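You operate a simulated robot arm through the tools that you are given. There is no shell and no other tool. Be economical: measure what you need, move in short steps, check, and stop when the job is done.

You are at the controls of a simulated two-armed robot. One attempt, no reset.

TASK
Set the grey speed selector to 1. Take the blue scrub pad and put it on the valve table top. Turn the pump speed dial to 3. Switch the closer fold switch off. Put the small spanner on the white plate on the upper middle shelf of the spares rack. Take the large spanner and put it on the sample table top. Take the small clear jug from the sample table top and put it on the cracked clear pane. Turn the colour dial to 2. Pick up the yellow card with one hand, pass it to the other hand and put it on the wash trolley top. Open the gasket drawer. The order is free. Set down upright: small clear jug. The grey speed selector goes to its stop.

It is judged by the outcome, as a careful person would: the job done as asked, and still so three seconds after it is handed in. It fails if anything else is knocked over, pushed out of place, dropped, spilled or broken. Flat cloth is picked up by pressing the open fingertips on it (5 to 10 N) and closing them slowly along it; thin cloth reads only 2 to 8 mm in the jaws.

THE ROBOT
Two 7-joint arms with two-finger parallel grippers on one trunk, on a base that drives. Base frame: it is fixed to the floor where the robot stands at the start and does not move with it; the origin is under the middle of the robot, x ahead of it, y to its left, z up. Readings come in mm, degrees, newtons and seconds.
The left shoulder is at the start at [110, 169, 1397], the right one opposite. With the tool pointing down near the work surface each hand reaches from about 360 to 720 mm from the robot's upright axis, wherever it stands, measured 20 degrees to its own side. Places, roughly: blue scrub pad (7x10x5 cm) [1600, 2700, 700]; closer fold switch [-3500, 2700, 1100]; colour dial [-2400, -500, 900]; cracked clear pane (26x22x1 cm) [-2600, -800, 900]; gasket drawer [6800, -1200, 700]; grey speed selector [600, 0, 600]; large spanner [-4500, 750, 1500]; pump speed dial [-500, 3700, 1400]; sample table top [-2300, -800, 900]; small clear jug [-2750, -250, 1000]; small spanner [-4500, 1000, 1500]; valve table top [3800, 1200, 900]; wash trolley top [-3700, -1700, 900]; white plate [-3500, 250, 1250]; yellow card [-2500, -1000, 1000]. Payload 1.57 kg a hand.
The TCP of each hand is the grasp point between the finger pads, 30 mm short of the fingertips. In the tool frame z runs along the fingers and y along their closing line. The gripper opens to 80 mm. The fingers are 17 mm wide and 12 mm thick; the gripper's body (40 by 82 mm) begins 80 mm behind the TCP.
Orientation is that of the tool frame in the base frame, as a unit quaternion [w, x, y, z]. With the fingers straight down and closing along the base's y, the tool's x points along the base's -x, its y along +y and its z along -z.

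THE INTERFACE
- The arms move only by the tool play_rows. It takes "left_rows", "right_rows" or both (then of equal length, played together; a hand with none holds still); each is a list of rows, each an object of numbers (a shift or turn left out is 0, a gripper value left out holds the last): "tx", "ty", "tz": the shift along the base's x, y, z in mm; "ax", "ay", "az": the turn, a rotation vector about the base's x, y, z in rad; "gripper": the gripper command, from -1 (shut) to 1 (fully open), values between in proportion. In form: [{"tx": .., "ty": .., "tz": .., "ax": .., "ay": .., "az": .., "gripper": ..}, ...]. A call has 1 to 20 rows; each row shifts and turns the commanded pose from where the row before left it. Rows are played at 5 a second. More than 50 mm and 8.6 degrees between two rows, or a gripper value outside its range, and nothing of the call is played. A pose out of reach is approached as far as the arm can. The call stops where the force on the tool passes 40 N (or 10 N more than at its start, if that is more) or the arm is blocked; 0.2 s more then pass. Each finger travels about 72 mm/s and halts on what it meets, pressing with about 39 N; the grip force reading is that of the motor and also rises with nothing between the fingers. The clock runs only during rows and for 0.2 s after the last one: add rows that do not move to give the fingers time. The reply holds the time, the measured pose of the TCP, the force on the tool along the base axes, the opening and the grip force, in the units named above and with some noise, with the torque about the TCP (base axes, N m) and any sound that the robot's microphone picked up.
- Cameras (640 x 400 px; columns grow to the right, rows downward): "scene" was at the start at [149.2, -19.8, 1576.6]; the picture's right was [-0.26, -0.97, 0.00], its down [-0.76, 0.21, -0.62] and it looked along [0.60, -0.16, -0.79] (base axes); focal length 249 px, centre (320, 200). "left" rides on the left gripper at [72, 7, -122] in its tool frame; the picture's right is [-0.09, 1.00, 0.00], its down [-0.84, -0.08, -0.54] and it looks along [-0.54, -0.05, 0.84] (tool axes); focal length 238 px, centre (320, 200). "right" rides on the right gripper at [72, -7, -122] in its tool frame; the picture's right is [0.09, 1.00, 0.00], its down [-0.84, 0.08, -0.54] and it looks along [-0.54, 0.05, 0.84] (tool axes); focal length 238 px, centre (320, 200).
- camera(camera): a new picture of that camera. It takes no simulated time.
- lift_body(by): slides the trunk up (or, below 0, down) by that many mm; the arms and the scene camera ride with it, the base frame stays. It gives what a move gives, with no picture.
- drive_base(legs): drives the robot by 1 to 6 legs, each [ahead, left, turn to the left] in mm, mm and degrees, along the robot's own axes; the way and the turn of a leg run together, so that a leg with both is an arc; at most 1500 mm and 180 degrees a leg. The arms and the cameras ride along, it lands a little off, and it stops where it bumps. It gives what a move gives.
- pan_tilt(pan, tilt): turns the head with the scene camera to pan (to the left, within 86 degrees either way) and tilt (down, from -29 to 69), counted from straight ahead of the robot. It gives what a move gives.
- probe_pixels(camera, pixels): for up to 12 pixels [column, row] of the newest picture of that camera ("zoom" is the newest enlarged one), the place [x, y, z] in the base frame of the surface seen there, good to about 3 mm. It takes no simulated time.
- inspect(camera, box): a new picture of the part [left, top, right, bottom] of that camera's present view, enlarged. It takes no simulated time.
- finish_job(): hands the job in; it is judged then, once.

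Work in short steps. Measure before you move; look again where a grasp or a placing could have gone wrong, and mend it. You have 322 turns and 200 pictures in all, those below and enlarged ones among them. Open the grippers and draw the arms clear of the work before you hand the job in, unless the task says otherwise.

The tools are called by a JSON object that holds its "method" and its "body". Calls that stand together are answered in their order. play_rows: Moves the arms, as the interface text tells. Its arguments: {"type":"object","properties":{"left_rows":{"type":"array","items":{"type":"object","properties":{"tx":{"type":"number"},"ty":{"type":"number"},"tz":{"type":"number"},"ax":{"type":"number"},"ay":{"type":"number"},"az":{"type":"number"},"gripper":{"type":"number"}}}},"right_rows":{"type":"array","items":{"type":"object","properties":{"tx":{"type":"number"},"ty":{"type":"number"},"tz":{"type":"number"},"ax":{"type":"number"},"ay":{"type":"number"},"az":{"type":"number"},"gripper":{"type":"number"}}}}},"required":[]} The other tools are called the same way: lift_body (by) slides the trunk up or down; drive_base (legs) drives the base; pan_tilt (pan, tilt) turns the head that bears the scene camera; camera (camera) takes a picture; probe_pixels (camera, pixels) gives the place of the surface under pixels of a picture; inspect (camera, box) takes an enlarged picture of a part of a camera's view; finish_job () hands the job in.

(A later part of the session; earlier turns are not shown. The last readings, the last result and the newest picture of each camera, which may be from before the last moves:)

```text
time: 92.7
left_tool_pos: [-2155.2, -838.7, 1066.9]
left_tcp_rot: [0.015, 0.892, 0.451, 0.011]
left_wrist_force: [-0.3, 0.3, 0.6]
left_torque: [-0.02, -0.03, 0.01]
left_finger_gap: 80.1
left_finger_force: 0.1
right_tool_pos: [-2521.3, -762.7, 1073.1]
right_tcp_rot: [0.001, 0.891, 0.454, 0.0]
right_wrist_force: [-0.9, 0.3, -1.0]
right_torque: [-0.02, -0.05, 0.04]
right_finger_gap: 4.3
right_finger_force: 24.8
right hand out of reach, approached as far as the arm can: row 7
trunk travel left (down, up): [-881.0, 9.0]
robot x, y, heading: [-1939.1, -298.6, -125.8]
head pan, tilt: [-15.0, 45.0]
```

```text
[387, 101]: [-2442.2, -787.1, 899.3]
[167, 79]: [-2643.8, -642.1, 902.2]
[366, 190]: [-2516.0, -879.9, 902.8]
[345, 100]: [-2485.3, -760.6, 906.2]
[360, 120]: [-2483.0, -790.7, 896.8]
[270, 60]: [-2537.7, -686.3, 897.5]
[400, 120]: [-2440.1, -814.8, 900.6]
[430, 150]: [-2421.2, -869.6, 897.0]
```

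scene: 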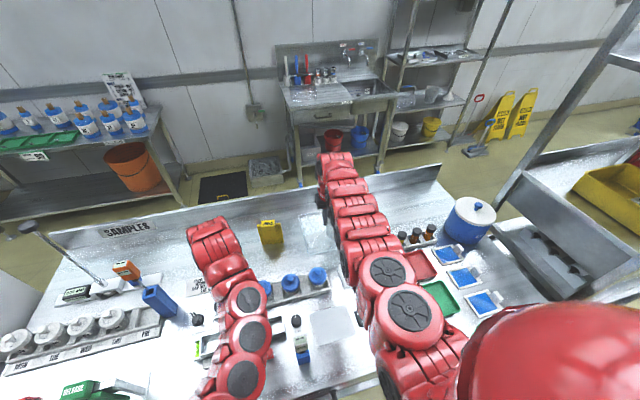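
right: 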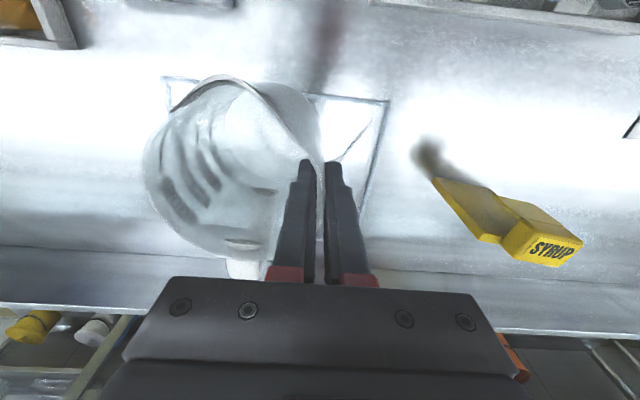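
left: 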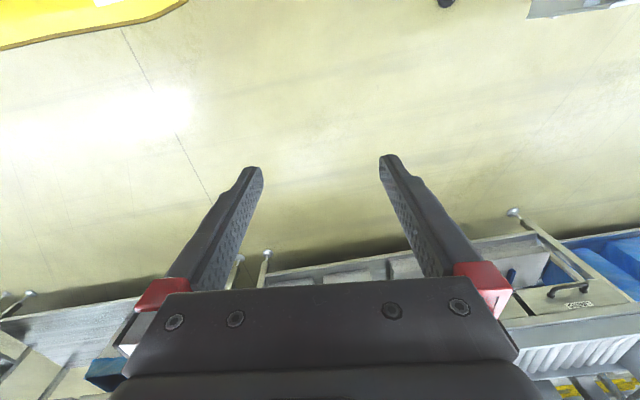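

The jug's centre needs ~40–50 mm more depth, so I lower the trunk in steps while raising the arm, to gain reach.

{"method": "play_rows", "body": {"right_rows": [{"tx": 24, "ty": 32}, {}]}}

{"method": "lift_body", "body": {"by": -60}}

{"method": "play_rows", "body": {"right_rows": [{"tz": 20}, {"tz": 20}, {"tz": 20}, {}], "left_rows": [{"tz": 20}, {"tz": 20}, {"tz": 20}, {}]}}

{"method": "lift_body", "body": {"by": -60}}

{"method": "play_rows", "body": {"right_rows": [{"tz": 20}, {"tz": 20}, {"tz": 20}, {}], "left_rows": [{"tz": 20}, {"tz": 20}, {"tz": 20}, {}]}}

```text
time: 93.2
left_tool_pos: [-2157.9, -836.5, 1066.3]
left_tcp_rot: [0.018, 0.892, 0.451, 0.011]
left_wrist_force: [-0.6, -0.2, -0.2]
left_torque: [-0.09, -0.06, 0.04]
left_finger_gap: 80.3
left_finger_force: 0.1
right_tool_pos: [-2502.3, -723.7, 1073.2]
right_tcp_rot: [0.003, 0.891, 0.454, -0.001]
right_wrist_force: [-0.4, 0.1, -1.5]
right_torque: [-0.07, -0.05, -0.02]
right_finger_gap: 4.3
right_finger_force: 24.8
trunk travel left (down, up): [-881.0, 9.0]
robot x, y, heading: [-1939.4, -303.3, -125.7]
head pan, tilt: [-15.0, 45.0]
```

```text
time: 94.2
left_tool_pos: [-2155.5, -839.5, 1006.7]
left_tcp_rot: [0.015, 0.892, 0.451, 0.009]
left_wrist_force: [0.4, -0.1, -0.5]
left_torque: [-0.01, 0.0, -0.02]
left_finger_gap: 80.2
left_finger_force: 0.1
right_tool_pos: [-2498.2, -726.4, 1013.2]
right_tcp_rot: [0.002, 0.891, 0.454, 0.0]
right_wrist_force: [0.4, 0.0, -1.3]
right_torque: [-0.06, -0.04, 0.0]
right_finger_gap: 4.5
right_finger_force: 24.8
trunk travel left (down, up): [-821.0, 69.0]
robot x, y, heading: [-1936.0, -300.4, -126.1]
head pan, tilt: [-15.0, 45.0]
```

```text
time: 95.2
left_tool_pos: [-2148.6, -843.7, 1012.8]
left_tcp_rot: [0.015, 0.892, 0.452, 0.011]
left_wrist_force: [-0.1, 0.4, -0.2]
left_torque: [-0.02, 0.01, 0.01]
left_finger_gap: 80.1
left_finger_force: 0.0
left hand out of reach, approached as far as the arm can: row 1, 2, 3
right_tool_pos: [-2499.7, -726.4, 1071.4]
right_tcp_rot: [0.002, 0.891, 0.454, 0.001]
right_wrist_force: [-0.1, -0.7, -0.9]
right_torque: [-0.05, -0.02, 0.02]
right_finger_gap: 4.4
right_finger_force: 24.9
trunk travel left (down, up): [-821.0, 69.0]
robot x, y, heading: [-1936.8, -302.3, -126.0]
head pan, tilt: [-15.0, 45.0]
```

```text
time: 96.2
left_tool_pos: [-2148.2, -842.1, 953.4]
left_tcp_rot: [0.015, 0.892, 0.452, 0.01]
left_wrist_force: [3.3, 4.4, 12.9]
left_torque: [0.43, 0.39, -0.25]
left_finger_gap: 79.5
left_finger_force: 0.1
right_tool_pos: [-2499.4, -726.9, 1011.3]
right_tcp_rot: [0.002, 0.891, 0.454, 0.0]
right_wrist_force: [0.0, -0.5, -0.8]
right_torque: [-0.01, -0.02, -0.03]
right_finger_gap: 4.3
right_finger_force: 25.2
trunk travel left (down, up): [-761.0, 129.0]
robot x, y, heading: [-1938.1, -298.7, -126.3]
head pan, tilt: [-15.0, 45.0]
```

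```text
time: 97.2
left_tool_pos: [-2146.9, -842.0, 953.8]
left_tcp_rot: [0.015, 0.892, 0.451, 0.009]
left_wrist_force: [0.4, -0.3, 10.6]
left_torque: [0.28, 0.44, -0.04]
left_finger_gap: 79.4
left_finger_force: 0.0
left hand out of reach, approached as far as the arm can: row 1, 2, 3
right_tool_pos: [-2500.2, -725.1, 1073.6]
right_tcp_rot: [0.003, 0.891, 0.454, -0.001]
right_wrist_force: [-0.5, 0.0, -0.5]
right_torque: [-0.01, -0.02, 0.01]
right_finger_gap: 4.1
right_finger_force: 25.4
trunk travel left (down, up): [-761.0, 129.0]
robot x, y, heading: [-1937.5, -296.5, -126.0]
head pan, tilt: [-15.0, 45.0]
```

The left hand could not rise and is touching something (10 N). I raise the trunk back 60 mm at once and look.

{"method": "lift_body", "body": {"by": 60}}

{"method": "camera", "body": {"camera": "left"}}

{"method": "camera", "body": {"camera": "scene"}}

```text
time: 98.2
left_tool_pos: [-2147.5, -842.8, 1013.1]
left_tcp_rot: [0.015, 0.892, 0.451, 0.011]
left_wrist_force: [0.4, 0.3, -0.3]
left_torque: [-0.04, 0.01, -0.01]
left_finger_gap: 79.9
left_finger_force: 0.0
right_tool_pos: [-2499.9, -725.1, 1132.7]
right_tcp_rot: [0.001, 0.891, 0.454, -0.001]
right_wrist_force: [0.2, -0.8, -1.0]
right_torque: [0.01, -0.02, -0.03]
right_finger_gap: 4.5
right_finger_force: 24.8
trunk travel left (down, up): [-821.0, 69.0]
robot x, y, heading: [-1942.5, -301.5, -126.1]
head pan, tilt: [-15.0, 45.0]
```

```text
143 pictures are left
```

left: 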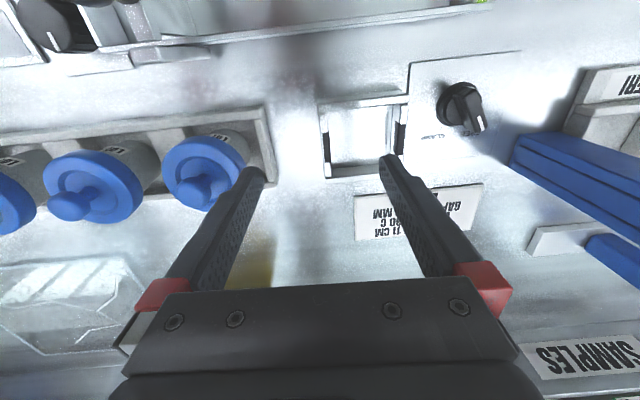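

```text
142 pictures are left
```

scene: 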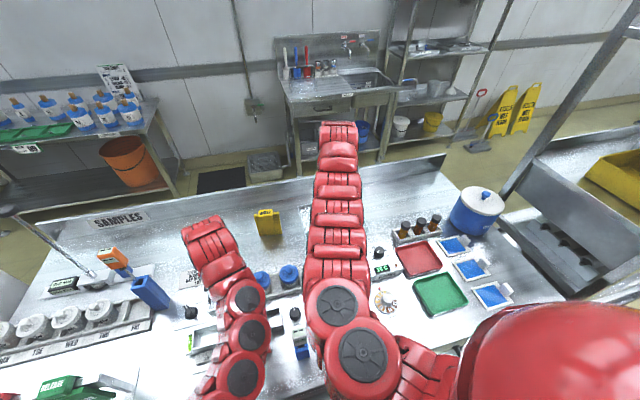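

Nothing seems displaced. I tilt the left hand forward while raising it, so it can get out of the way.

{"method": "play_rows", "body": {"left_rows": [{"tz": 20, "ax": -0.113, "ay": 0.082}, {"tz": 20, "ax": -0.113, "ay": 0.082}, {"tz": 20, "ax": -0.113, "ay": 0.082}, {"tz": 20, "ax": -0.113, "ay": 0.082}, {"tz": 20, "ax": -0.113, "ay": 0.082}, {"tz": 20, "ax": -0.113, "ay": 0.082}, {}]}}

```text
time: 99.8
left_tool_pos: [-2147.2, -842.5, 1094.5]
left_tcp_rot: [0.14, 0.856, 0.438, -0.235]
left_wrist_force: [1.3, 0.1, -0.4]
left_torque: [0.02, 0.0, 0.01]
left_finger_gap: 79.7
left_finger_force: 0.0
left hand out of reach, approached as far as the arm can: row 5, 6
right_tool_pos: [-2500.7, -725.6, 1132.2]
right_tcp_rot: [0.001, 0.891, 0.454, 0.001]
right_wrist_force: [1.6, 0.3, -0.6]
right_torque: [-0.03, -0.08, 0.03]
right_finger_gap: 4.6
right_finger_force: 25.2
trunk travel left (down, up): [-821.0, 69.0]
robot x, y, heading: [-1941.6, -298.9, -126.1]
head pan, tilt: [-15.0, 45.0]
```

It works; I continue tilting and raising the left hand.

{"method": "play_rows", "body": {"left_rows": [{"tz": 15, "ax": -0.113, "ay": 0.082}, {"tz": 15, "ax": -0.113, "ay": 0.082}, {"tz": 15, "ax": -0.113, "ay": 0.082}, {"tz": 15, "ax": -0.113, "ay": 0.082}, {"tz": 15}, {"tz": 15}, {"tz": 15}, {}]}}

```text
time: 101.8
left_tool_pos: [-2165.0, -882.7, 1339.1]
left_tcp_rot: [0.232, 0.784, 0.446, -0.364]
left_wrist_force: [-0.9, 0.1, 0.3]
left_torque: [0.01, -0.01, 0.0]
left_finger_gap: 80.0
left_finger_force: 0.0
left hand out of reach, approached as far as the arm can: row 1, 2, 3, 4
right_tool_pos: [-2535.3, -694.2, 1132.2]
right_tcp_rot: [0.002, 0.909, 0.416, 0.0]
right_wrist_force: [0.5, 0.3, -0.3]
right_torque: [-0.04, 0.0, -0.02]
right_finger_gap: 4.2
right_finger_force: 24.5
trunk travel left (down, up): [-821.0, 69.0]
robot x, y, heading: [-1939.7, -302.5, -126.1]
head pan, tilt: [-15.0, 45.0]
stopped in row 8 (left hand): the arm was blocked; the commanded pose is now the measured one
```

Unexpectedly large motion; I look at the scene.

{"method": "camera", "body": {"camera": "scene"}}

{"method": "camera", "body": {"camera": "right"}}

```text
141 pictures are left
```

scene: 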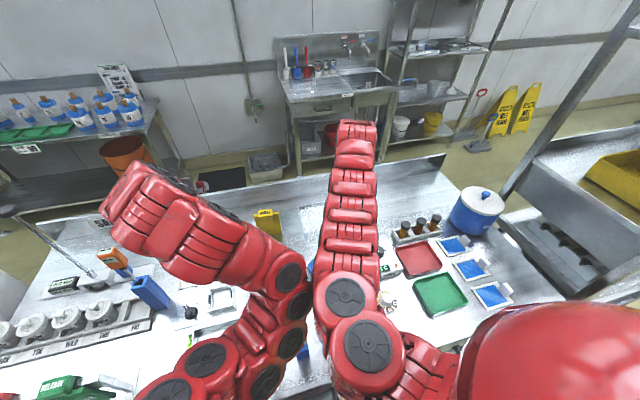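

```text
140 pictures are left
```

right: 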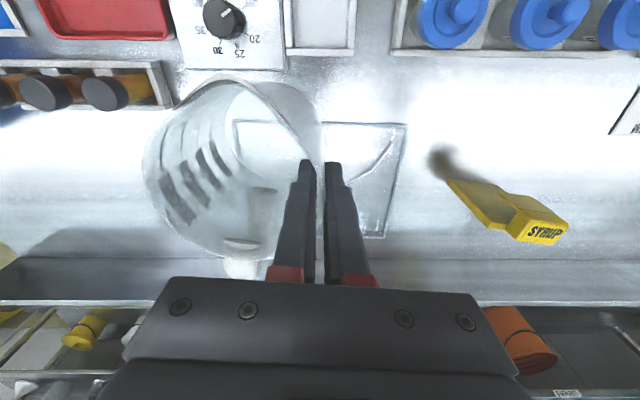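

The left elbow swung inward and nudged the right arm; the jug is still held. I move the left hand away to the left.

{"method": "play_rows", "body": {"left_rows": [{"tx": 16, "ty": -12}, {"tx": 16, "ty": -12}, {"tx": 16, "ty": -12}, {"tx": 16, "ty": -12}, {"tx": 16, "ty": -12}, {"tx": 16, "ty": -12}, {}]}}

{"method": "camera", "body": {"camera": "scene"}}

```text
time: 103.5
left_tool_pos: [-2069.3, -953.9, 1338.9]
left_tcp_rot: [0.231, 0.785, 0.445, -0.365]
left_wrist_force: [-0.9, 0.7, -0.5]
left_torque: [0.02, -0.01, 0.0]
left_finger_gap: 79.7
left_finger_force: 0.1
right_tool_pos: [-2534.1, -694.8, 1132.0]
right_tcp_rot: [0.002, 0.908, 0.418, 0.001]
right_wrist_force: [0.6, 0.9, -1.1]
right_torque: [-0.04, 0.0, -0.01]
right_finger_gap: 4.0
right_finger_force: 24.6
trunk travel left (down, up): [-821.0, 69.0]
robot x, y, heading: [-1940.3, -299.8, -125.8]
head pan, tilt: [-15.0, 45.0]
```

```text
139 pictures are left
```

scene: 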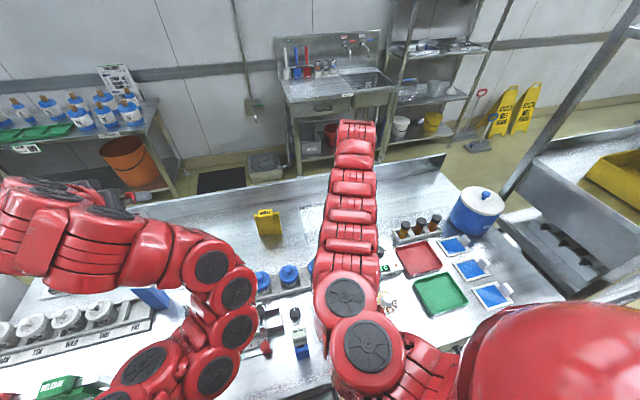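

The left arm is clear. Now I move the jug forward and down toward the pane with the right arm.

{"method": "play_rows", "body": {"right_rows": [{"tx": -3, "ty": -21, "tz": -16}, {"tx": -3, "ty": -21, "tz": -16}, {"tx": -3, "ty": -21, "tz": -16}, {"tx": -4, "ty": -21, "tz": -16}, {"tx": -4, "ty": -21, "tz": -16}, {}]}}

{"method": "camera", "body": {"camera": "right"}}

```text
time: 104.8
left_tool_pos: [-2069.1, -955.0, 1340.5]
left_tcp_rot: [0.23, 0.785, 0.444, -0.366]
left_wrist_force: [-0.2, -0.7, 0.1]
left_torque: [-0.01, 0.04, -0.02]
left_finger_gap: 80.1
left_finger_force: 0.1
right_tool_pos: [-2540.9, -760.7, 1078.3]
right_tcp_rot: [0.003, 0.909, 0.417, 0.0]
right_wrist_force: [0.2, 0.1, -1.9]
right_torque: [0.0, -0.02, 0.0]
right_finger_gap: 4.5
right_finger_force: 24.8
right hand out of reach, approached as far as the arm can: row 4, 5
trunk travel left (down, up): [-821.0, 69.0]
robot x, y, heading: [-1942.2, -300.4, -126.2]
head pan, tilt: [-15.0, 45.0]
```

```text
138 pictures are left
```

right: 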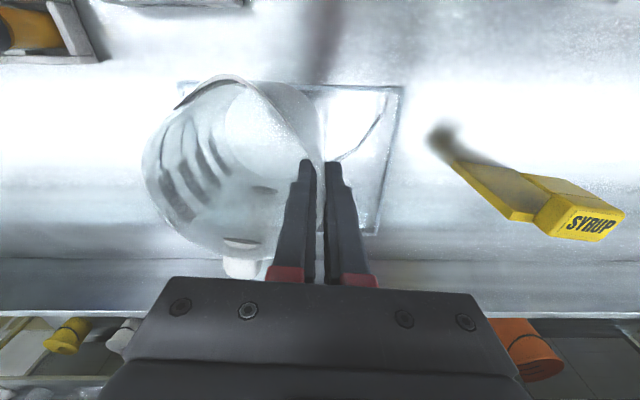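

I need ~40 mm more. Before lowering the trunk I check the height of the left elbow and forearm.

{"method": "probe_pixels", "body": {"camera": "scene", "pixels": [[215, 375], [240, 330], [150, 365], [120, 398], [60, 285], [20, 270], [265, 348], [300, 350]]}}

```text
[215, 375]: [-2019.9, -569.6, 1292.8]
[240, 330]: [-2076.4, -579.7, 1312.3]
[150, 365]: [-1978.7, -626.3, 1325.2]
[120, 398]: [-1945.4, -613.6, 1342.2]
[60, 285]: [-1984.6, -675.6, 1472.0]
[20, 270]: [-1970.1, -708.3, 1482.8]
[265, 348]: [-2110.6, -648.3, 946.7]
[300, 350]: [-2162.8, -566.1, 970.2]
```

Plenty of clearance. I lower the trunk 65 mm, bringing the jug bottom to ~925, then move forward.

{"method": "lift_body", "body": {"by": -60}}

{"method": "play_rows", "body": {"right_rows": [{"tx": -6, "ty": -15}, {"tx": -6, "ty": -15}, {"tx": -4, "ty": -10}, {}]}}

{"method": "camera", "body": {"camera": "right"}}

```text
time: 105.8
left_tool_pos: [-2068.7, -953.1, 1279.8]
left_tcp_rot: [0.231, 0.785, 0.445, -0.365]
left_wrist_force: [-0.3, -0.6, 0.0]
left_torque: [-0.02, 0.01, -0.04]
left_finger_gap: 80.1
left_finger_force: 0.0
right_tool_pos: [-2539.0, -761.0, 1018.1]
right_tcp_rot: [0.002, 0.909, 0.417, -0.001]
right_wrist_force: [-0.2, 0.7, -1.5]
right_torque: [-0.01, -0.06, 0.02]
right_finger_gap: 4.5
right_finger_force: 24.7
trunk travel left (down, up): [-761.0, 129.0]
robot x, y, heading: [-1941.1, -299.7, -126.1]
head pan, tilt: [-15.0, 45.0]
```

```text
time: 106.8
left_tool_pos: [-2067.8, -953.7, 1279.8]
left_tcp_rot: [0.231, 0.785, 0.445, -0.365]
left_wrist_force: [0.9, 0.3, 0.0]
left_torque: [-0.01, -0.02, -0.02]
left_finger_gap: 79.7
left_finger_force: 0.1
right_tool_pos: [-2533.9, -766.7, 1020.3]
right_tcp_rot: [0.002, 0.909, 0.417, 0.0]
right_wrist_force: [-0.3, -0.4, -0.7]
right_torque: [0.02, 0.0, 0.0]
right_finger_gap: 4.2
right_finger_force: 24.9
right hand out of reach, approached as far as the arm can: row 1, 2, 3
trunk travel left (down, up): [-761.0, 129.0]
robot x, y, heading: [-1938.7, -297.1, -126.1]
head pan, tilt: [-15.0, 45.0]
```

```text
137 pictures are left
```

right: 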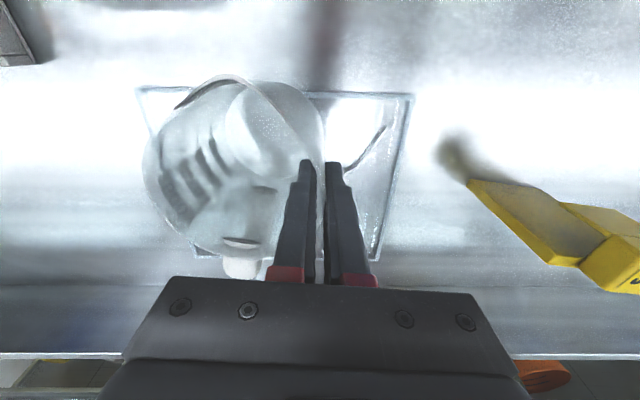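

The arm is at its limit, but the base can go ~40 mm closer. I drive forward 40 mm.

{"method": "drive_base", "body": {"legs": [[40, 0, 0]]}}

{"method": "camera", "body": {"camera": "right"}}

```text
time: 107.7
left_tool_pos: [-2090.3, -984.9, 1279.9]
left_tcp_rot: [0.232, 0.784, 0.445, -0.366]
left_wrist_force: [-0.1, 0.2, 0.4]
left_torque: [0.0, 0.01, 0.0]
left_finger_gap: 80.1
left_finger_force: 0.0
right_tool_pos: [-2555.9, -798.9, 1021.2]
right_tcp_rot: [0.002, 0.909, 0.418, 0.0]
right_wrist_force: [0.0, 1.2, -1.0]
right_torque: [-0.02, -0.01, -0.01]
right_finger_gap: 4.2
right_finger_force: 24.9
trunk travel left (down, up): [-761.0, 129.0]
robot x, y, heading: [-1961.7, -330.2, -125.8]
head pan, tilt: [-15.0, 45.0]
```

```text
136 pictures are left
```

right: 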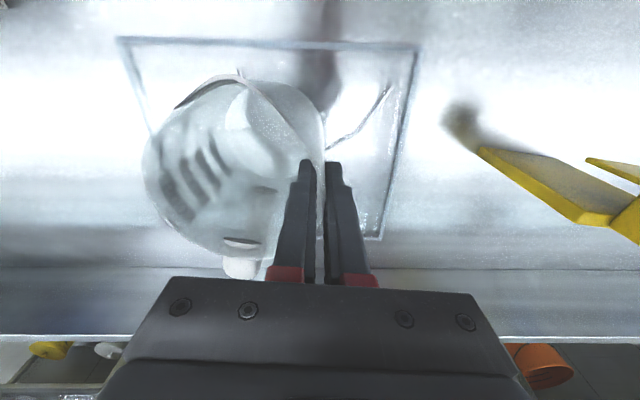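

The jug is over the pane. I lower 20 mm by trunk, then the last bit in small steps watching the force.

{"method": "lift_body", "body": {"by": -20}}

{"method": "play_rows", "body": {"right_rows": [{"tz": -3}, {"tz": -2}, {}]}}

```text
time: 108.4
left_tool_pos: [-2091.7, -986.4, 1258.1]
left_tcp_rot: [0.231, 0.785, 0.445, -0.364]
left_wrist_force: [-0.9, 0.2, 0.1]
left_torque: [0.03, 0.0, 0.01]
left_finger_gap: 80.0
left_finger_force: 0.1
right_tool_pos: [-2557.6, -800.7, 1000.2]
right_tcp_rot: [0.002, 0.908, 0.419, 0.002]
right_wrist_force: [0.9, 0.4, -0.9]
right_torque: [-0.01, -0.08, 0.0]
right_finger_gap: 4.2
right_finger_force: 25.4
trunk travel left (down, up): [-741.0, 149.0]
robot x, y, heading: [-1963.0, -330.1, -126.0]
head pan, tilt: [-15.0, 45.0]
```

```text
time: 109.2
left_tool_pos: [-2089.5, -984.2, 1259.7]
left_tcp_rot: [0.231, 0.784, 0.446, -0.365]
left_wrist_force: [0.6, -0.5, 0.1]
left_torque: [0.02, 0.02, -0.02]
left_finger_gap: 80.0
left_finger_force: 0.2
right_tool_pos: [-2555.1, -799.5, 996.1]
right_tcp_rot: [0.002, 0.908, 0.418, -0.001]
right_wrist_force: [0.4, 0.0, -0.6]
right_torque: [-0.04, -0.02, -0.01]
right_finger_gap: 4.4
right_finger_force: 25.1
trunk travel left (down, up): [-741.0, 149.0]
robot x, y, heading: [-1964.8, -329.5, -126.1]
head pan, tilt: [-15.0, 45.0]
```

{"method": "play_rows", "body": {"right_rows": [{"tz": -2}, {"tz": -2}, {}]}}

{"method": "play_rows", "body": {"right_rows": [{"tz": -2}, {"tz": -1}, {}]}}

```text
time: 110.0
left_tool_pos: [-2089.1, -984.5, 1261.0]
left_tcp_rot: [0.23, 0.784, 0.445, -0.366]
left_wrist_force: [0.2, -0.4, -0.1]
left_torque: [0.02, 0.0, -0.01]
left_finger_gap: 80.1
left_finger_force: 0.0
right_tool_pos: [-2554.5, -799.6, 995.2]
right_tcp_rot: [0.002, 0.909, 0.417, -0.001]
right_wrist_force: [1.3, -1.9, 11.6]
right_torque: [0.48, 0.68, 0.06]
right_finger_gap: 4.5
right_finger_force: 24.6
trunk travel left (down, up): [-741.0, 149.0]
robot x, y, heading: [-1965.6, -329.6, -126.1]
head pan, tilt: [-15.0, 45.0]
```

```text
time: 110.8
left_tool_pos: [-2088.3, -984.5, 1260.5]
left_tcp_rot: [0.231, 0.783, 0.446, -0.366]
left_wrist_force: [-0.1, -0.4, -0.3]
left_torque: [0.04, -0.01, 0.0]
left_finger_gap: 80.0
left_finger_force: 0.0
right_tool_pos: [-2555.3, -799.0, 992.6]
right_tcp_rot: [0.003, 0.908, 0.418, -0.003]
right_wrist_force: [3.7, -5.8, 22.2]
right_torque: [0.66, 0.81, 0.06]
right_finger_gap: 5.4
right_finger_force: 25.2
trunk travel left (down, up): [-741.0, 149.0]
robot x, y, heading: [-1967.0, -327.7, -126.2]
head pan, tilt: [-15.0, 45.0]
```

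Contact made (a little over 10–20 N). I relieve 2 mm, open the fingers slowly and rise.

{"method": "play_rows", "body": {"right_rows": [{"tz": 3}, {"gripper": -0.6}, {"gripper": -0.3}, {"gripper": -0.2}, {}, {"tz": 15}, {"tz": 25}, {"tz": 25}, {}]}}

{"method": "camera", "body": {"camera": "right"}}

```text
time: 112.8
left_tool_pos: [-2091.9, -984.7, 1259.6]
left_tcp_rot: [0.231, 0.784, 0.445, -0.365]
left_wrist_force: [-0.1, -0.8, 0.7]
left_torque: [-0.01, 0.0, -0.03]
left_finger_gap: 80.1
left_finger_force: 0.0
right_tool_pos: [-2555.8, -800.2, 1055.4]
right_tcp_rot: [0.002, 0.908, 0.418, 0.0]
right_wrist_force: [0.9, 0.6, 0.1]
right_torque: [-0.02, 0.0, 0.01]
right_finger_gap: 31.9
right_finger_force: 0.1
trunk travel left (down, up): [-741.0, 149.0]
robot x, y, heading: [-1962.0, -329.2, -125.9]
head pan, tilt: [-15.0, 45.0]
```

```text
135 pictures are left
```

right: 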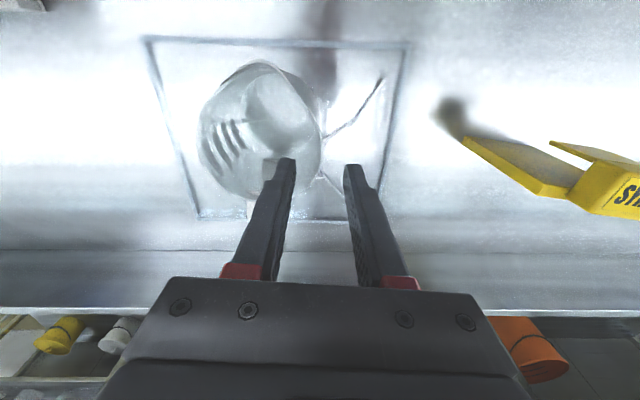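

The jug stands upright on the pane. Next the yellow SYRUP card; I enlarge it in the right view and probe.

{"method": "inspect", "body": {"camera": "right", "box": [430, 80, 640, 260]}}

{"method": "probe_pixels", "body": {"camera": "right", "pixels": [[470, 145], [520, 185], [545, 165], [570, 205], [580, 200], [600, 160], [625, 190], [560, 150], [590, 165], [620, 210]]}}

{"method": "inspect", "body": {"camera": "scene", "box": [220, 180, 320, 260]}}

```text
2.22 times, centred on (535, 170) of right
```

zoom: 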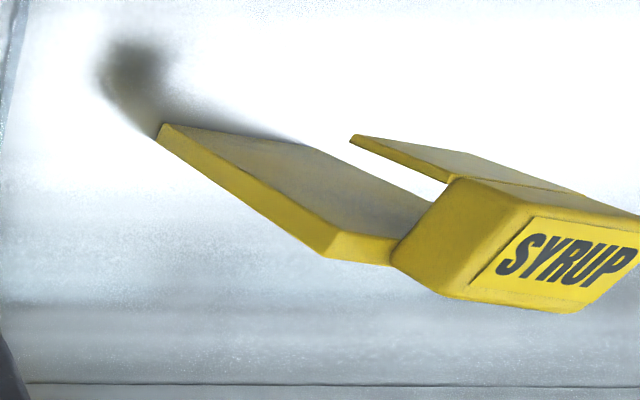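

```text
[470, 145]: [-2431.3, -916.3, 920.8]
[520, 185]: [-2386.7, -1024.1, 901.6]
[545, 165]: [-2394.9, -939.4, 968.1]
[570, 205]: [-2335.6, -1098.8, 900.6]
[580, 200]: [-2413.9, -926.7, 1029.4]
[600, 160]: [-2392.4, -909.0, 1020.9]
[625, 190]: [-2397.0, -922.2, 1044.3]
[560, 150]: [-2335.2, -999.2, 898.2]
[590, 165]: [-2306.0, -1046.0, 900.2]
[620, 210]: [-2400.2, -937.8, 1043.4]
```

```text
5.00 times, centred on (270, 220) of scene
```

zoom: 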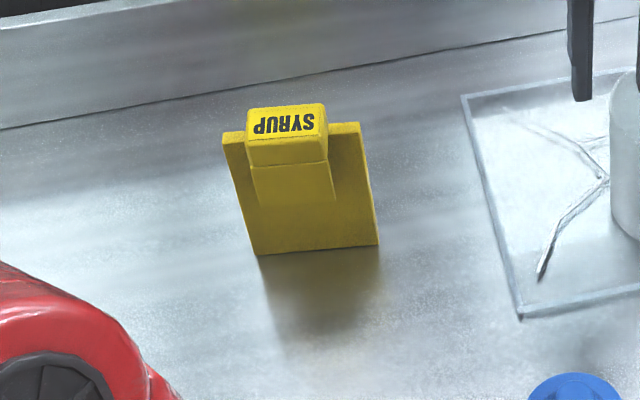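

The card is a panel with a thick block on top (z≈1045). I'll grip the block across its thickness, which needs the right wrist turned 90°. I raise, draw back and turn it.

{"method": "play_rows", "body": {"right_rows": [{"tz": 25}, {"tz": 25}, {"tx": 20, "ty": 20}, {"tx": 20, "ty": 20}, {"az": 0.143}, {"az": 0.143}, {"az": 0.143}, {"az": 0.143}, {"az": 0.143}, {"az": 0.143}, {"az": 0.143}, {"az": 0.143}, {"az": 0.143}, {"az": 0.143}, {"az": 0.141, "gripper": 0.6}, {}]}}

{"method": "camera", "body": {"camera": "scene"}}

```text
time: 116.2
left_tool_pos: [-2090.5, -985.3, 1259.1]
left_tcp_rot: [0.231, 0.784, 0.446, -0.365]
left_wrist_force: [1.2, -0.1, -0.9]
left_torque: [0.01, -0.03, 0.0]
left_finger_gap: 80.4
left_finger_force: 0.0
right_tool_pos: [-2516.3, -759.9, 1108.1]
right_tcp_rot: [0.002, 0.347, 0.938, 0.001]
right_wrist_force: [0.2, 0.2, 0.1]
right_torque: [0.0, 0.0, 0.04]
right_finger_gap: 64.0
right_finger_force: 0.1
trunk travel left (down, up): [-741.0, 149.0]
robot x, y, heading: [-1961.5, -327.3, -125.9]
head pan, tilt: [-15.0, 45.0]
```

```text
132 pictures are left
```

scene: 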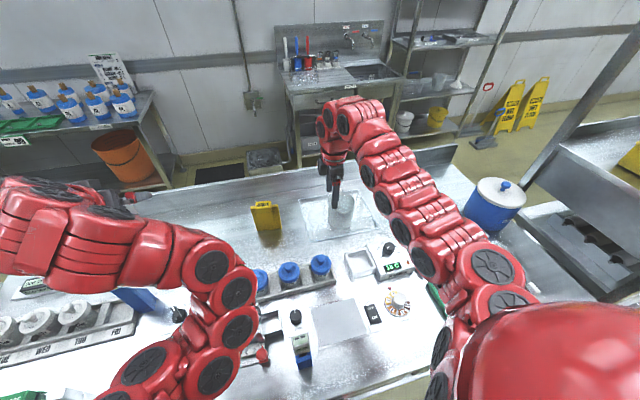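

The wrist is turned. I move the right hand over the card's top block.

{"method": "play_rows", "body": {"right_rows": [{"tx": 20, "ty": -25}, {"tx": 20, "ty": -25}, {"tx": 20, "ty": -25}, {"tx": 20, "ty": -28}, {"tx": 17, "ty": -30}, {}]}}

{"method": "camera", "body": {"camera": "right"}}

{"method": "camera", "body": {"camera": "scene"}}

```text
time: 117.6
left_tool_pos: [-2091.1, -985.3, 1260.2]
left_tcp_rot: [0.231, 0.785, 0.444, -0.365]
left_wrist_force: [0.1, 0.3, -0.4]
left_torque: [-0.01, 0.0, 0.02]
left_finger_gap: 80.1
left_finger_force: 0.0
right_tool_pos: [-2425.3, -872.1, 1107.3]
right_tcp_rot: [0.002, 0.347, 0.938, 0.001]
right_wrist_force: [-0.3, -0.7, -0.3]
right_torque: [-0.02, -0.03, -0.03]
right_finger_gap: 64.0
right_finger_force: 0.0
right hand out of reach, approached as far as the arm can: row 5
trunk travel left (down, up): [-741.0, 149.0]
robot x, y, heading: [-1959.6, -329.9, -125.9]
head pan, tilt: [-15.0, 45.0]
```

```text
131 pictures are left
```

right: 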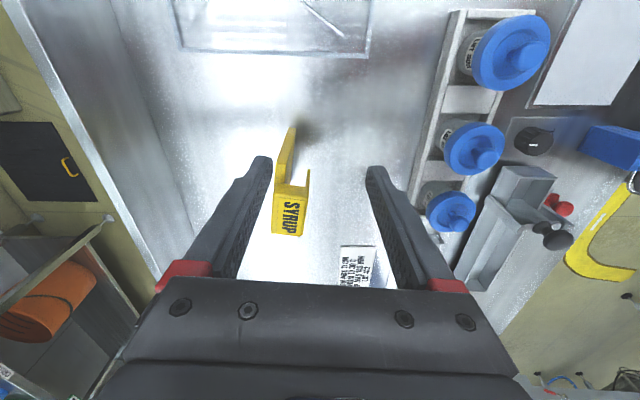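

```text
130 pictures are left
```

scene: 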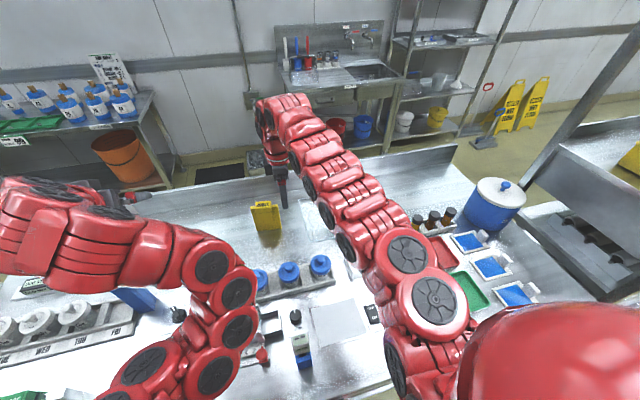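

The block is between the fingers, slightly left of centre at (290,205). I probe it.

{"method": "inspect", "body": {"camera": "right", "box": [240, 110, 360, 260]}}

{"method": "probe_pixels", "body": {"camera": "right", "pixels": [[290, 200], [278, 225], [303, 228], [278, 195], [305, 195], [290, 185], [290, 150], [281, 175], [308, 178]]}}

```text
2.67 times, centred on (300, 185) of right
```

zoom: 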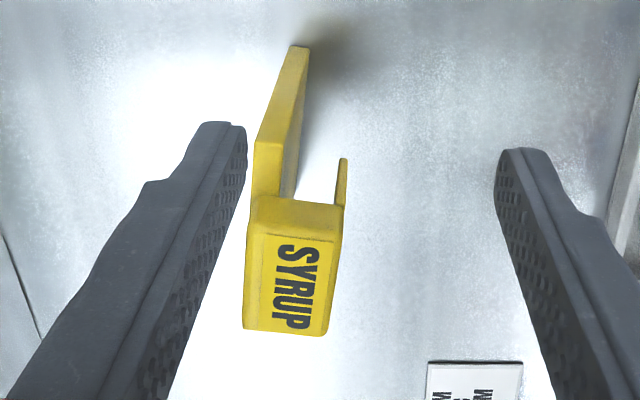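

```text
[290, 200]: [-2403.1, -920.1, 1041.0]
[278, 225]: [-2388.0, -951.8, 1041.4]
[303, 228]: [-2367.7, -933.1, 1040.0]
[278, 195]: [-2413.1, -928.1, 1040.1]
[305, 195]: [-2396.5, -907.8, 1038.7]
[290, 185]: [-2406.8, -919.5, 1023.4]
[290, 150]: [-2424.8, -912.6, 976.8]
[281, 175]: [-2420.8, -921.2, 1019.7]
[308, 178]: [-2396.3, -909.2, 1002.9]
```

The card is ~60 mm further to the left than this arm reaches, so the base should shift left. I first check the tall rod near the left arm.

{"method": "pan_tilt", "body": {"pan": 30, "tilt": 40}}

{"method": "camera", "body": {"camera": "scene"}}

```text
time: 118.7
left_tool_pos: [-2090.6, -985.1, 1260.0]
left_tcp_rot: [0.231, 0.784, 0.446, -0.365]
left_wrist_force: [0.0, -0.4, 0.0]
left_torque: [0.0, 0.0, 0.02]
left_finger_gap: 80.0
left_finger_force: 0.0
right_tool_pos: [-2425.8, -871.8, 1107.5]
right_tcp_rot: [0.002, 0.348, 0.938, 0.001]
right_wrist_force: [-0.1, 0.9, 0.2]
right_torque: [-0.01, 0.0, -0.02]
right_finger_gap: 64.0
right_finger_force: 0.2
trunk travel left (down, up): [-741.0, 149.0]
robot x, y, heading: [-1962.7, -331.8, -126.0]
head pan, tilt: [30.0, 40.0]
```

```text
128 pictures are left
```

scene: 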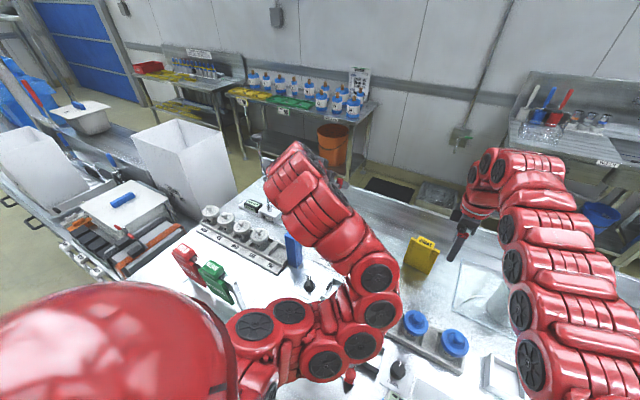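

I draw the left hand back toward me so it clears the rod before shifting left.

{"method": "play_rows", "body": {"left_rows": [{"tx": 18, "ty": 20, "tz": 5}, {"tx": 18, "ty": 20, "tz": 5}, {"tx": 18, "ty": 20, "tz": 5}, {"tx": 18, "ty": 20, "tz": 5}, {"tx": 18, "ty": 20, "tz": 5}, {"tx": 18, "ty": 20, "tz": 5}, {}]}}

{"method": "camera", "body": {"camera": "scene"}}

```text
time: 120.3
left_tool_pos: [-2060.8, -904.5, 1319.5]
left_tcp_rot: [0.233, 0.784, 0.447, -0.363]
left_wrist_force: [0.2, 0.0, 0.0]
left_torque: [0.02, 0.01, -0.03]
left_finger_gap: 79.7
left_finger_force: 0.0
left hand out of reach, approached as far as the arm can: row 2, 3, 4, 5, 6
right_tool_pos: [-2425.4, -872.2, 1107.4]
right_tcp_rot: [0.002, 0.347, 0.938, 0.001]
right_wrist_force: [-1.2, -0.4, -0.4]
right_torque: [0.01, 0.02, 0.01]
right_finger_gap: 64.3
right_finger_force: 0.0
trunk travel left (down, up): [-741.0, 149.0]
robot x, y, heading: [-1962.6, -333.4, -126.0]
head pan, tilt: [30.0, 40.0]
```

```text
127 pictures are left
```

scene: 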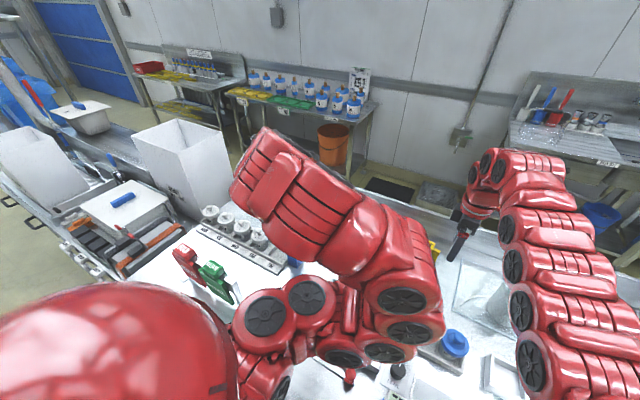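

By my earlier picture the rod stands at about (-1911,-1283), well away. I drive 120 mm to the left.

{"method": "drive_base", "body": {"legs": [[0, 120, 0]]}}

{"method": "play_rows", "body": {"right_rows": [{"tx": -20, "ty": -2}, {"tx": -20, "ty": 0}, {}]}}

{"method": "camera", "body": {"camera": "right"}}

```text
time: 121.6
left_tool_pos: [-1961.2, -976.6, 1321.1]
left_tcp_rot: [0.234, 0.783, 0.446, -0.364]
left_wrist_force: [-0.8, -0.2, 0.1]
left_torque: [0.01, 0.0, -0.01]
left_finger_gap: 79.9
left_finger_force: 0.0
right_tool_pos: [-2326.2, -945.6, 1107.5]
right_tcp_rot: [0.001, 0.348, 0.938, 0.001]
right_wrist_force: [-0.4, 0.2, 0.2]
right_torque: [0.0, 0.0, 0.0]
right_finger_gap: 63.8
right_finger_force: 0.0
trunk travel left (down, up): [-741.0, 149.0]
robot x, y, heading: [-1861.8, -402.8, -126.0]
head pan, tilt: [30.0, 40.0]
```

```text
time: 122.4
left_tool_pos: [-1961.9, -977.5, 1320.7]
left_tcp_rot: [0.234, 0.784, 0.446, -0.363]
left_wrist_force: [0.5, 0.1, 0.1]
left_torque: [-0.02, 0.04, 0.01]
left_finger_gap: 79.8
left_finger_force: 0.0
right_tool_pos: [-2348.6, -938.7, 1106.1]
right_tcp_rot: [0.001, 0.346, 0.938, 0.001]
right_wrist_force: [-0.9, 0.4, 0.6]
right_torque: [-0.01, -0.03, 0.03]
right_finger_gap: 64.1
right_finger_force: 0.0
right hand out of reach, approached as far as the arm can: row 1, 2
trunk travel left (down, up): [-741.0, 149.0]
robot x, y, heading: [-1865.6, -401.3, -125.9]
head pan, tilt: [30.0, 40.0]
```

```text
126 pictures are left
```

right: 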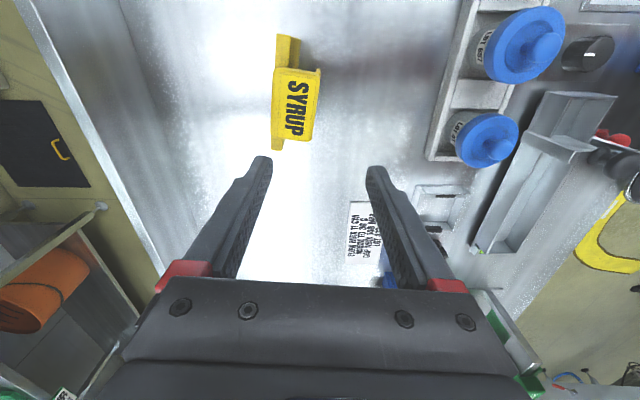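

The target is ~15 mm beyond reach sideways. I shift the base 55 mm more left so the card lines up with the right shoulder, and retry.

{"method": "drive_base", "body": {"legs": [[0, 50, 0]]}}

{"method": "play_rows", "body": {"right_rows": [{"tx": -25, "ty": 22}, {"tx": -25, "ty": 16}, {"tx": -20, "ty": 10}, {"tx": -12, "ty": -10}, {}]}}

{"method": "camera", "body": {"camera": "right"}}

```text
time: 123.3
left_tool_pos: [-1923.5, -1004.3, 1321.6]
left_tcp_rot: [0.234, 0.784, 0.446, -0.363]
left_wrist_force: [-0.1, 0.7, -0.1]
left_torque: [-0.01, 0.03, 0.01]
left_finger_gap: 80.1
left_finger_force: 0.1
right_tool_pos: [-2312.0, -967.8, 1106.5]
right_tcp_rot: [0.002, 0.347, 0.938, 0.001]
right_wrist_force: [-1.1, 1.3, -1.0]
right_torque: [-0.01, -0.01, -0.01]
right_finger_gap: 63.8
right_finger_force: 0.0
trunk travel left (down, up): [-741.0, 149.0]
robot x, y, heading: [-1820.7, -434.2, -126.1]
head pan, tilt: [30.0, 40.0]
```

```text
time: 124.5
left_tool_pos: [-1922.2, -1006.0, 1320.5]
left_tcp_rot: [0.234, 0.784, 0.447, -0.363]
left_wrist_force: [0.1, 0.1, -1.3]
left_torque: [-0.05, 0.01, 0.0]
left_finger_gap: 79.7
left_finger_force: 0.1
right_tool_pos: [-2381.0, -920.8, 1107.7]
right_tcp_rot: [0.001, 0.348, 0.938, 0.002]
right_wrist_force: [0.2, 0.0, 0.7]
right_torque: [0.02, 0.01, 0.01]
right_finger_gap: 64.1
right_finger_force: 0.1
right hand out of reach, approached as far as the arm can: row 4
trunk travel left (down, up): [-741.0, 149.0]
robot x, y, heading: [-1824.4, -435.0, -126.1]
head pan, tilt: [30.0, 40.0]
```

```text
125 pictures are left
```

right: 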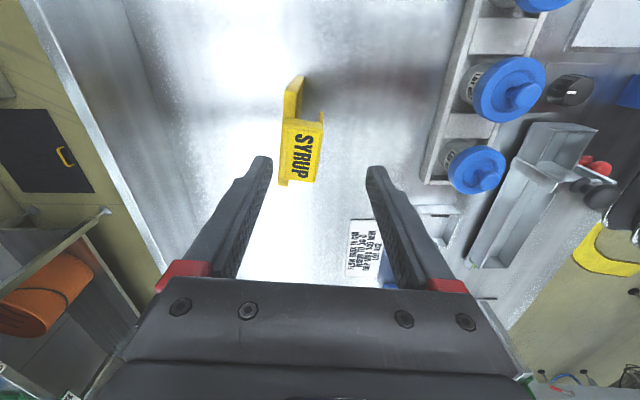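

The block top (300,155) is now on the finger line, 17 mm off centre. I open fully and lower the trunk 50 mm, then check.

{"method": "play_rows", "body": {"right_rows": [{"tx": -6, "ty": -8, "gripper": 1}, {}]}}

{"method": "lift_body", "body": {"by": -30}}

{"method": "camera", "body": {"camera": "right"}}

{"method": "camera", "body": {"camera": "scene"}}

```text
time: 125.1
left_tool_pos: [-1920.1, -1006.2, 1321.0]
left_tcp_rot: [0.233, 0.784, 0.447, -0.363]
left_wrist_force: [-0.2, 0.2, -0.2]
left_torque: [0.01, -0.01, -0.02]
left_finger_gap: 79.9
left_finger_force: 0.1
right_tool_pos: [-2384.7, -921.1, 1107.0]
right_tcp_rot: [0.001, 0.347, 0.938, 0.001]
right_wrist_force: [0.4, 0.1, -0.3]
right_torque: [-0.03, 0.02, -0.01]
right_finger_gap: 79.8
right_finger_force: 0.1
right hand out of reach, approached as far as the arm can: row 1
trunk travel left (down, up): [-741.0, 149.0]
robot x, y, heading: [-1816.2, -434.4, -125.9]
head pan, tilt: [30.0, 40.0]
```

```text
time: 125.8
left_tool_pos: [-1921.8, -1005.5, 1291.3]
left_tcp_rot: [0.234, 0.784, 0.446, -0.363]
left_wrist_force: [-0.6, 0.6, 0.2]
left_torque: [0.02, 0.01, -0.01]
left_finger_gap: 80.0
left_finger_force: 0.1
right_tool_pos: [-2385.1, -921.6, 1076.6]
right_tcp_rot: [0.001, 0.347, 0.938, 0.0]
right_wrist_force: [0.7, 0.8, 0.9]
right_torque: [-0.02, 0.03, -0.03]
right_finger_gap: 80.0
right_finger_force: 0.0
trunk travel left (down, up): [-711.0, 179.0]
robot x, y, heading: [-1822.4, -433.7, -126.1]
head pan, tilt: [30.0, 40.0]
```

```text
124 pictures are left
```

right: 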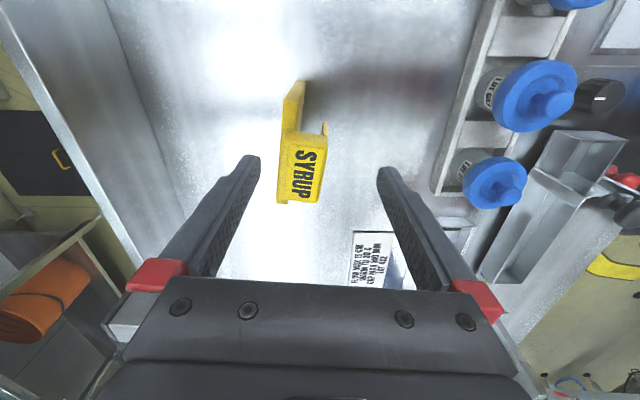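

```text
123 pictures are left
```

scene: 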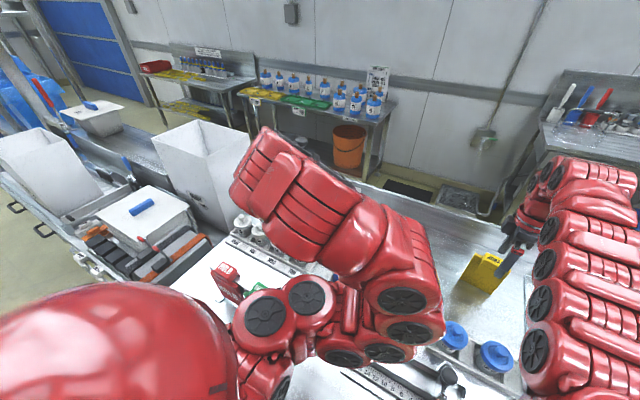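

Well lined up. I lower 36 mm more, then close slowly.

{"method": "lift_body", "body": {"by": -36}}

{"method": "play_rows", "body": {"right_rows": [{"gripper": 0.3}, {"gripper": -0.1}, {"gripper": -0.5}, {"gripper": -1}, {}, {}]}}

{"method": "camera", "body": {"camera": "right"}}

```text
time: 126.6
left_tool_pos: [-1920.4, -1004.8, 1254.2]
left_tcp_rot: [0.234, 0.784, 0.446, -0.364]
left_wrist_force: [0.4, 0.9, 0.3]
left_torque: [0.0, -0.01, -0.01]
left_finger_gap: 79.8
left_finger_force: 0.1
right_tool_pos: [-2384.8, -921.9, 1040.6]
right_tcp_rot: [0.002, 0.347, 0.938, 0.001]
right_wrist_force: [0.7, -0.3, 0.5]
right_torque: [0.0, -0.01, -0.01]
right_finger_gap: 80.0
right_finger_force: 0.1
trunk travel left (down, up): [-675.0, 215.0]
robot x, y, heading: [-1824.5, -430.3, -125.8]
head pan, tilt: [30.0, 40.0]
```

```text
time: 128.0
left_tool_pos: [-1921.8, -1004.7, 1254.7]
left_tcp_rot: [0.233, 0.784, 0.446, -0.363]
left_wrist_force: [0.8, 0.2, -0.6]
left_torque: [-0.03, 0.02, -0.02]
left_finger_gap: 80.0
left_finger_force: 0.0
right_tool_pos: [-2384.9, -922.1, 1041.2]
right_tcp_rot: [0.002, 0.347, 0.938, 0.0]
right_wrist_force: [-0.2, -0.9, 2.1]
right_torque: [-0.14, 0.09, 0.0]
right_finger_gap: 34.9
right_finger_force: 38.9
trunk travel left (down, up): [-675.0, 215.0]
robot x, y, heading: [-1825.5, -433.7, -125.8]
head pan, tilt: [30.0, 40.0]
```

```text
122 pictures are left
```

right: 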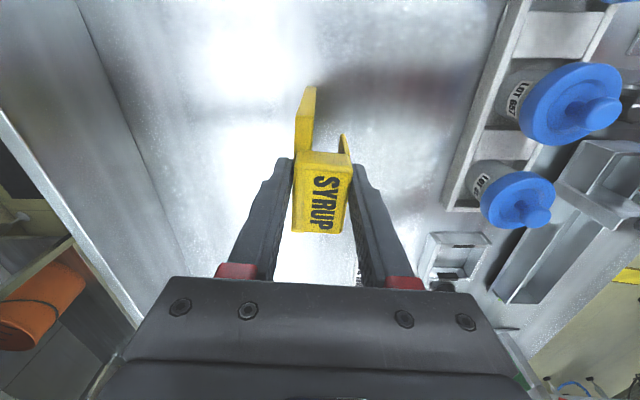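

The card is gripped (34.9 mm). I lift with the trunk and back away from the table.

{"method": "lift_body", "body": {"by": 150}}

{"method": "drive_base", "body": {"legs": [[-500, 0, 0]]}}

{"method": "pan_tilt", "body": {"pan": -5, "tilt": 30}}

{"method": "camera", "body": {"camera": "scene"}}

```text
time: 129.8
left_tool_pos: [-1921.0, -1005.9, 1404.9]
left_tcp_rot: [0.235, 0.783, 0.447, -0.363]
left_wrist_force: [0.0, -0.6, 0.1]
left_torque: [-0.01, 0.01, 0.01]
left_finger_gap: 79.9
left_finger_force: 0.1
right_tool_pos: [-2384.8, -923.1, 1189.5]
right_tcp_rot: [0.002, 0.347, 0.938, 0.002]
right_wrist_force: [0.6, 0.1, -1.4]
right_torque: [0.01, -0.04, 0.0]
right_finger_gap: 35.2
right_finger_force: 39.3
trunk travel left (down, up): [-825.0, 65.0]
robot x, y, heading: [-1821.7, -432.8, -126.1]
head pan, tilt: [30.0, 40.0]
```

```text
time: 132.7
left_tool_pos: [-1633.5, -609.5, 1407.2]
left_tcp_rot: [0.234, 0.784, 0.446, -0.364]
left_wrist_force: [0.0, 0.3, 0.2]
left_torque: [0.0, -0.01, -0.02]
left_finger_gap: 79.9
left_finger_force: 0.1
right_tool_pos: [-2096.6, -525.0, 1194.2]
right_tcp_rot: [0.0, 0.349, 0.937, 0.001]
right_wrist_force: [0.8, 2.3, 15.9]
right_torque: [-0.38, 0.99, -0.06]
right_finger_gap: 44.2
right_finger_force: 39.2
trunk travel left (down, up): [-825.0, 65.0]
robot x, y, heading: [-1535.3, -36.1, -126.4]
head pan, tilt: [30.0, 40.0]
```

```text
time: 133.7
left_tool_pos: [-1633.2, -610.4, 1406.6]
left_tcp_rot: [0.234, 0.783, 0.446, -0.364]
left_wrist_force: [0.7, 0.7, -0.2]
left_torque: [-0.02, -0.01, 0.0]
left_finger_gap: 80.0
left_finger_force: 0.0
right_tool_pos: [-2097.3, -525.7, 1193.9]
right_tcp_rot: [0.0, 0.348, 0.938, 0.0]
right_wrist_force: [0.8, 1.5, 18.3]
right_torque: [-0.52, 1.0, -0.05]
right_finger_gap: 44.0
right_finger_force: 39.1
trunk travel left (down, up): [-825.0, 65.0]
robot x, y, heading: [-1539.3, -38.6, -126.1]
head pan, tilt: [-5.0, 30.0]
```

```text
121 pictures are left
```

scene: 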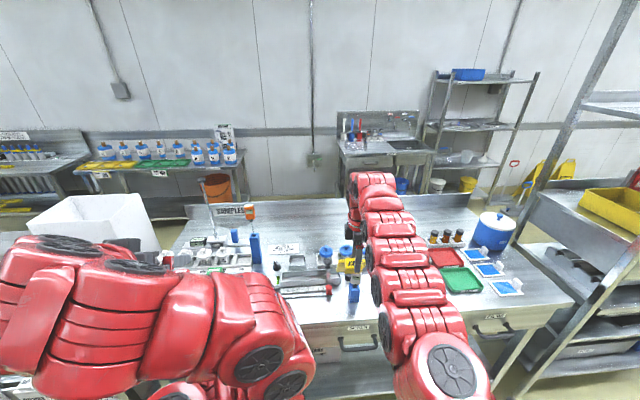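

The force and gap changed: the card seems to be caught on something. I look closely.

{"method": "camera", "body": {"camera": "right"}}

{"method": "inspect", "body": {"camera": "scene", "box": [250, 220, 420, 330]}}

```text
120 pictures are left
```

right: 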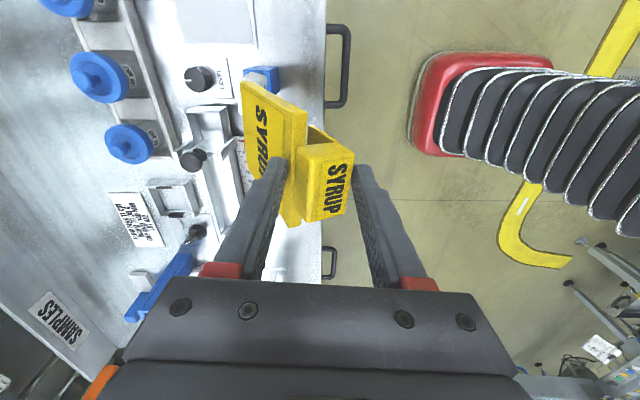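

```text
3.64 times, centred on (335, 275) of scene
```

zoom: 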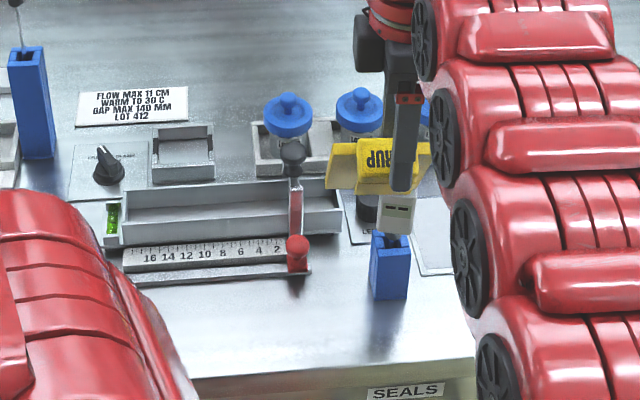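

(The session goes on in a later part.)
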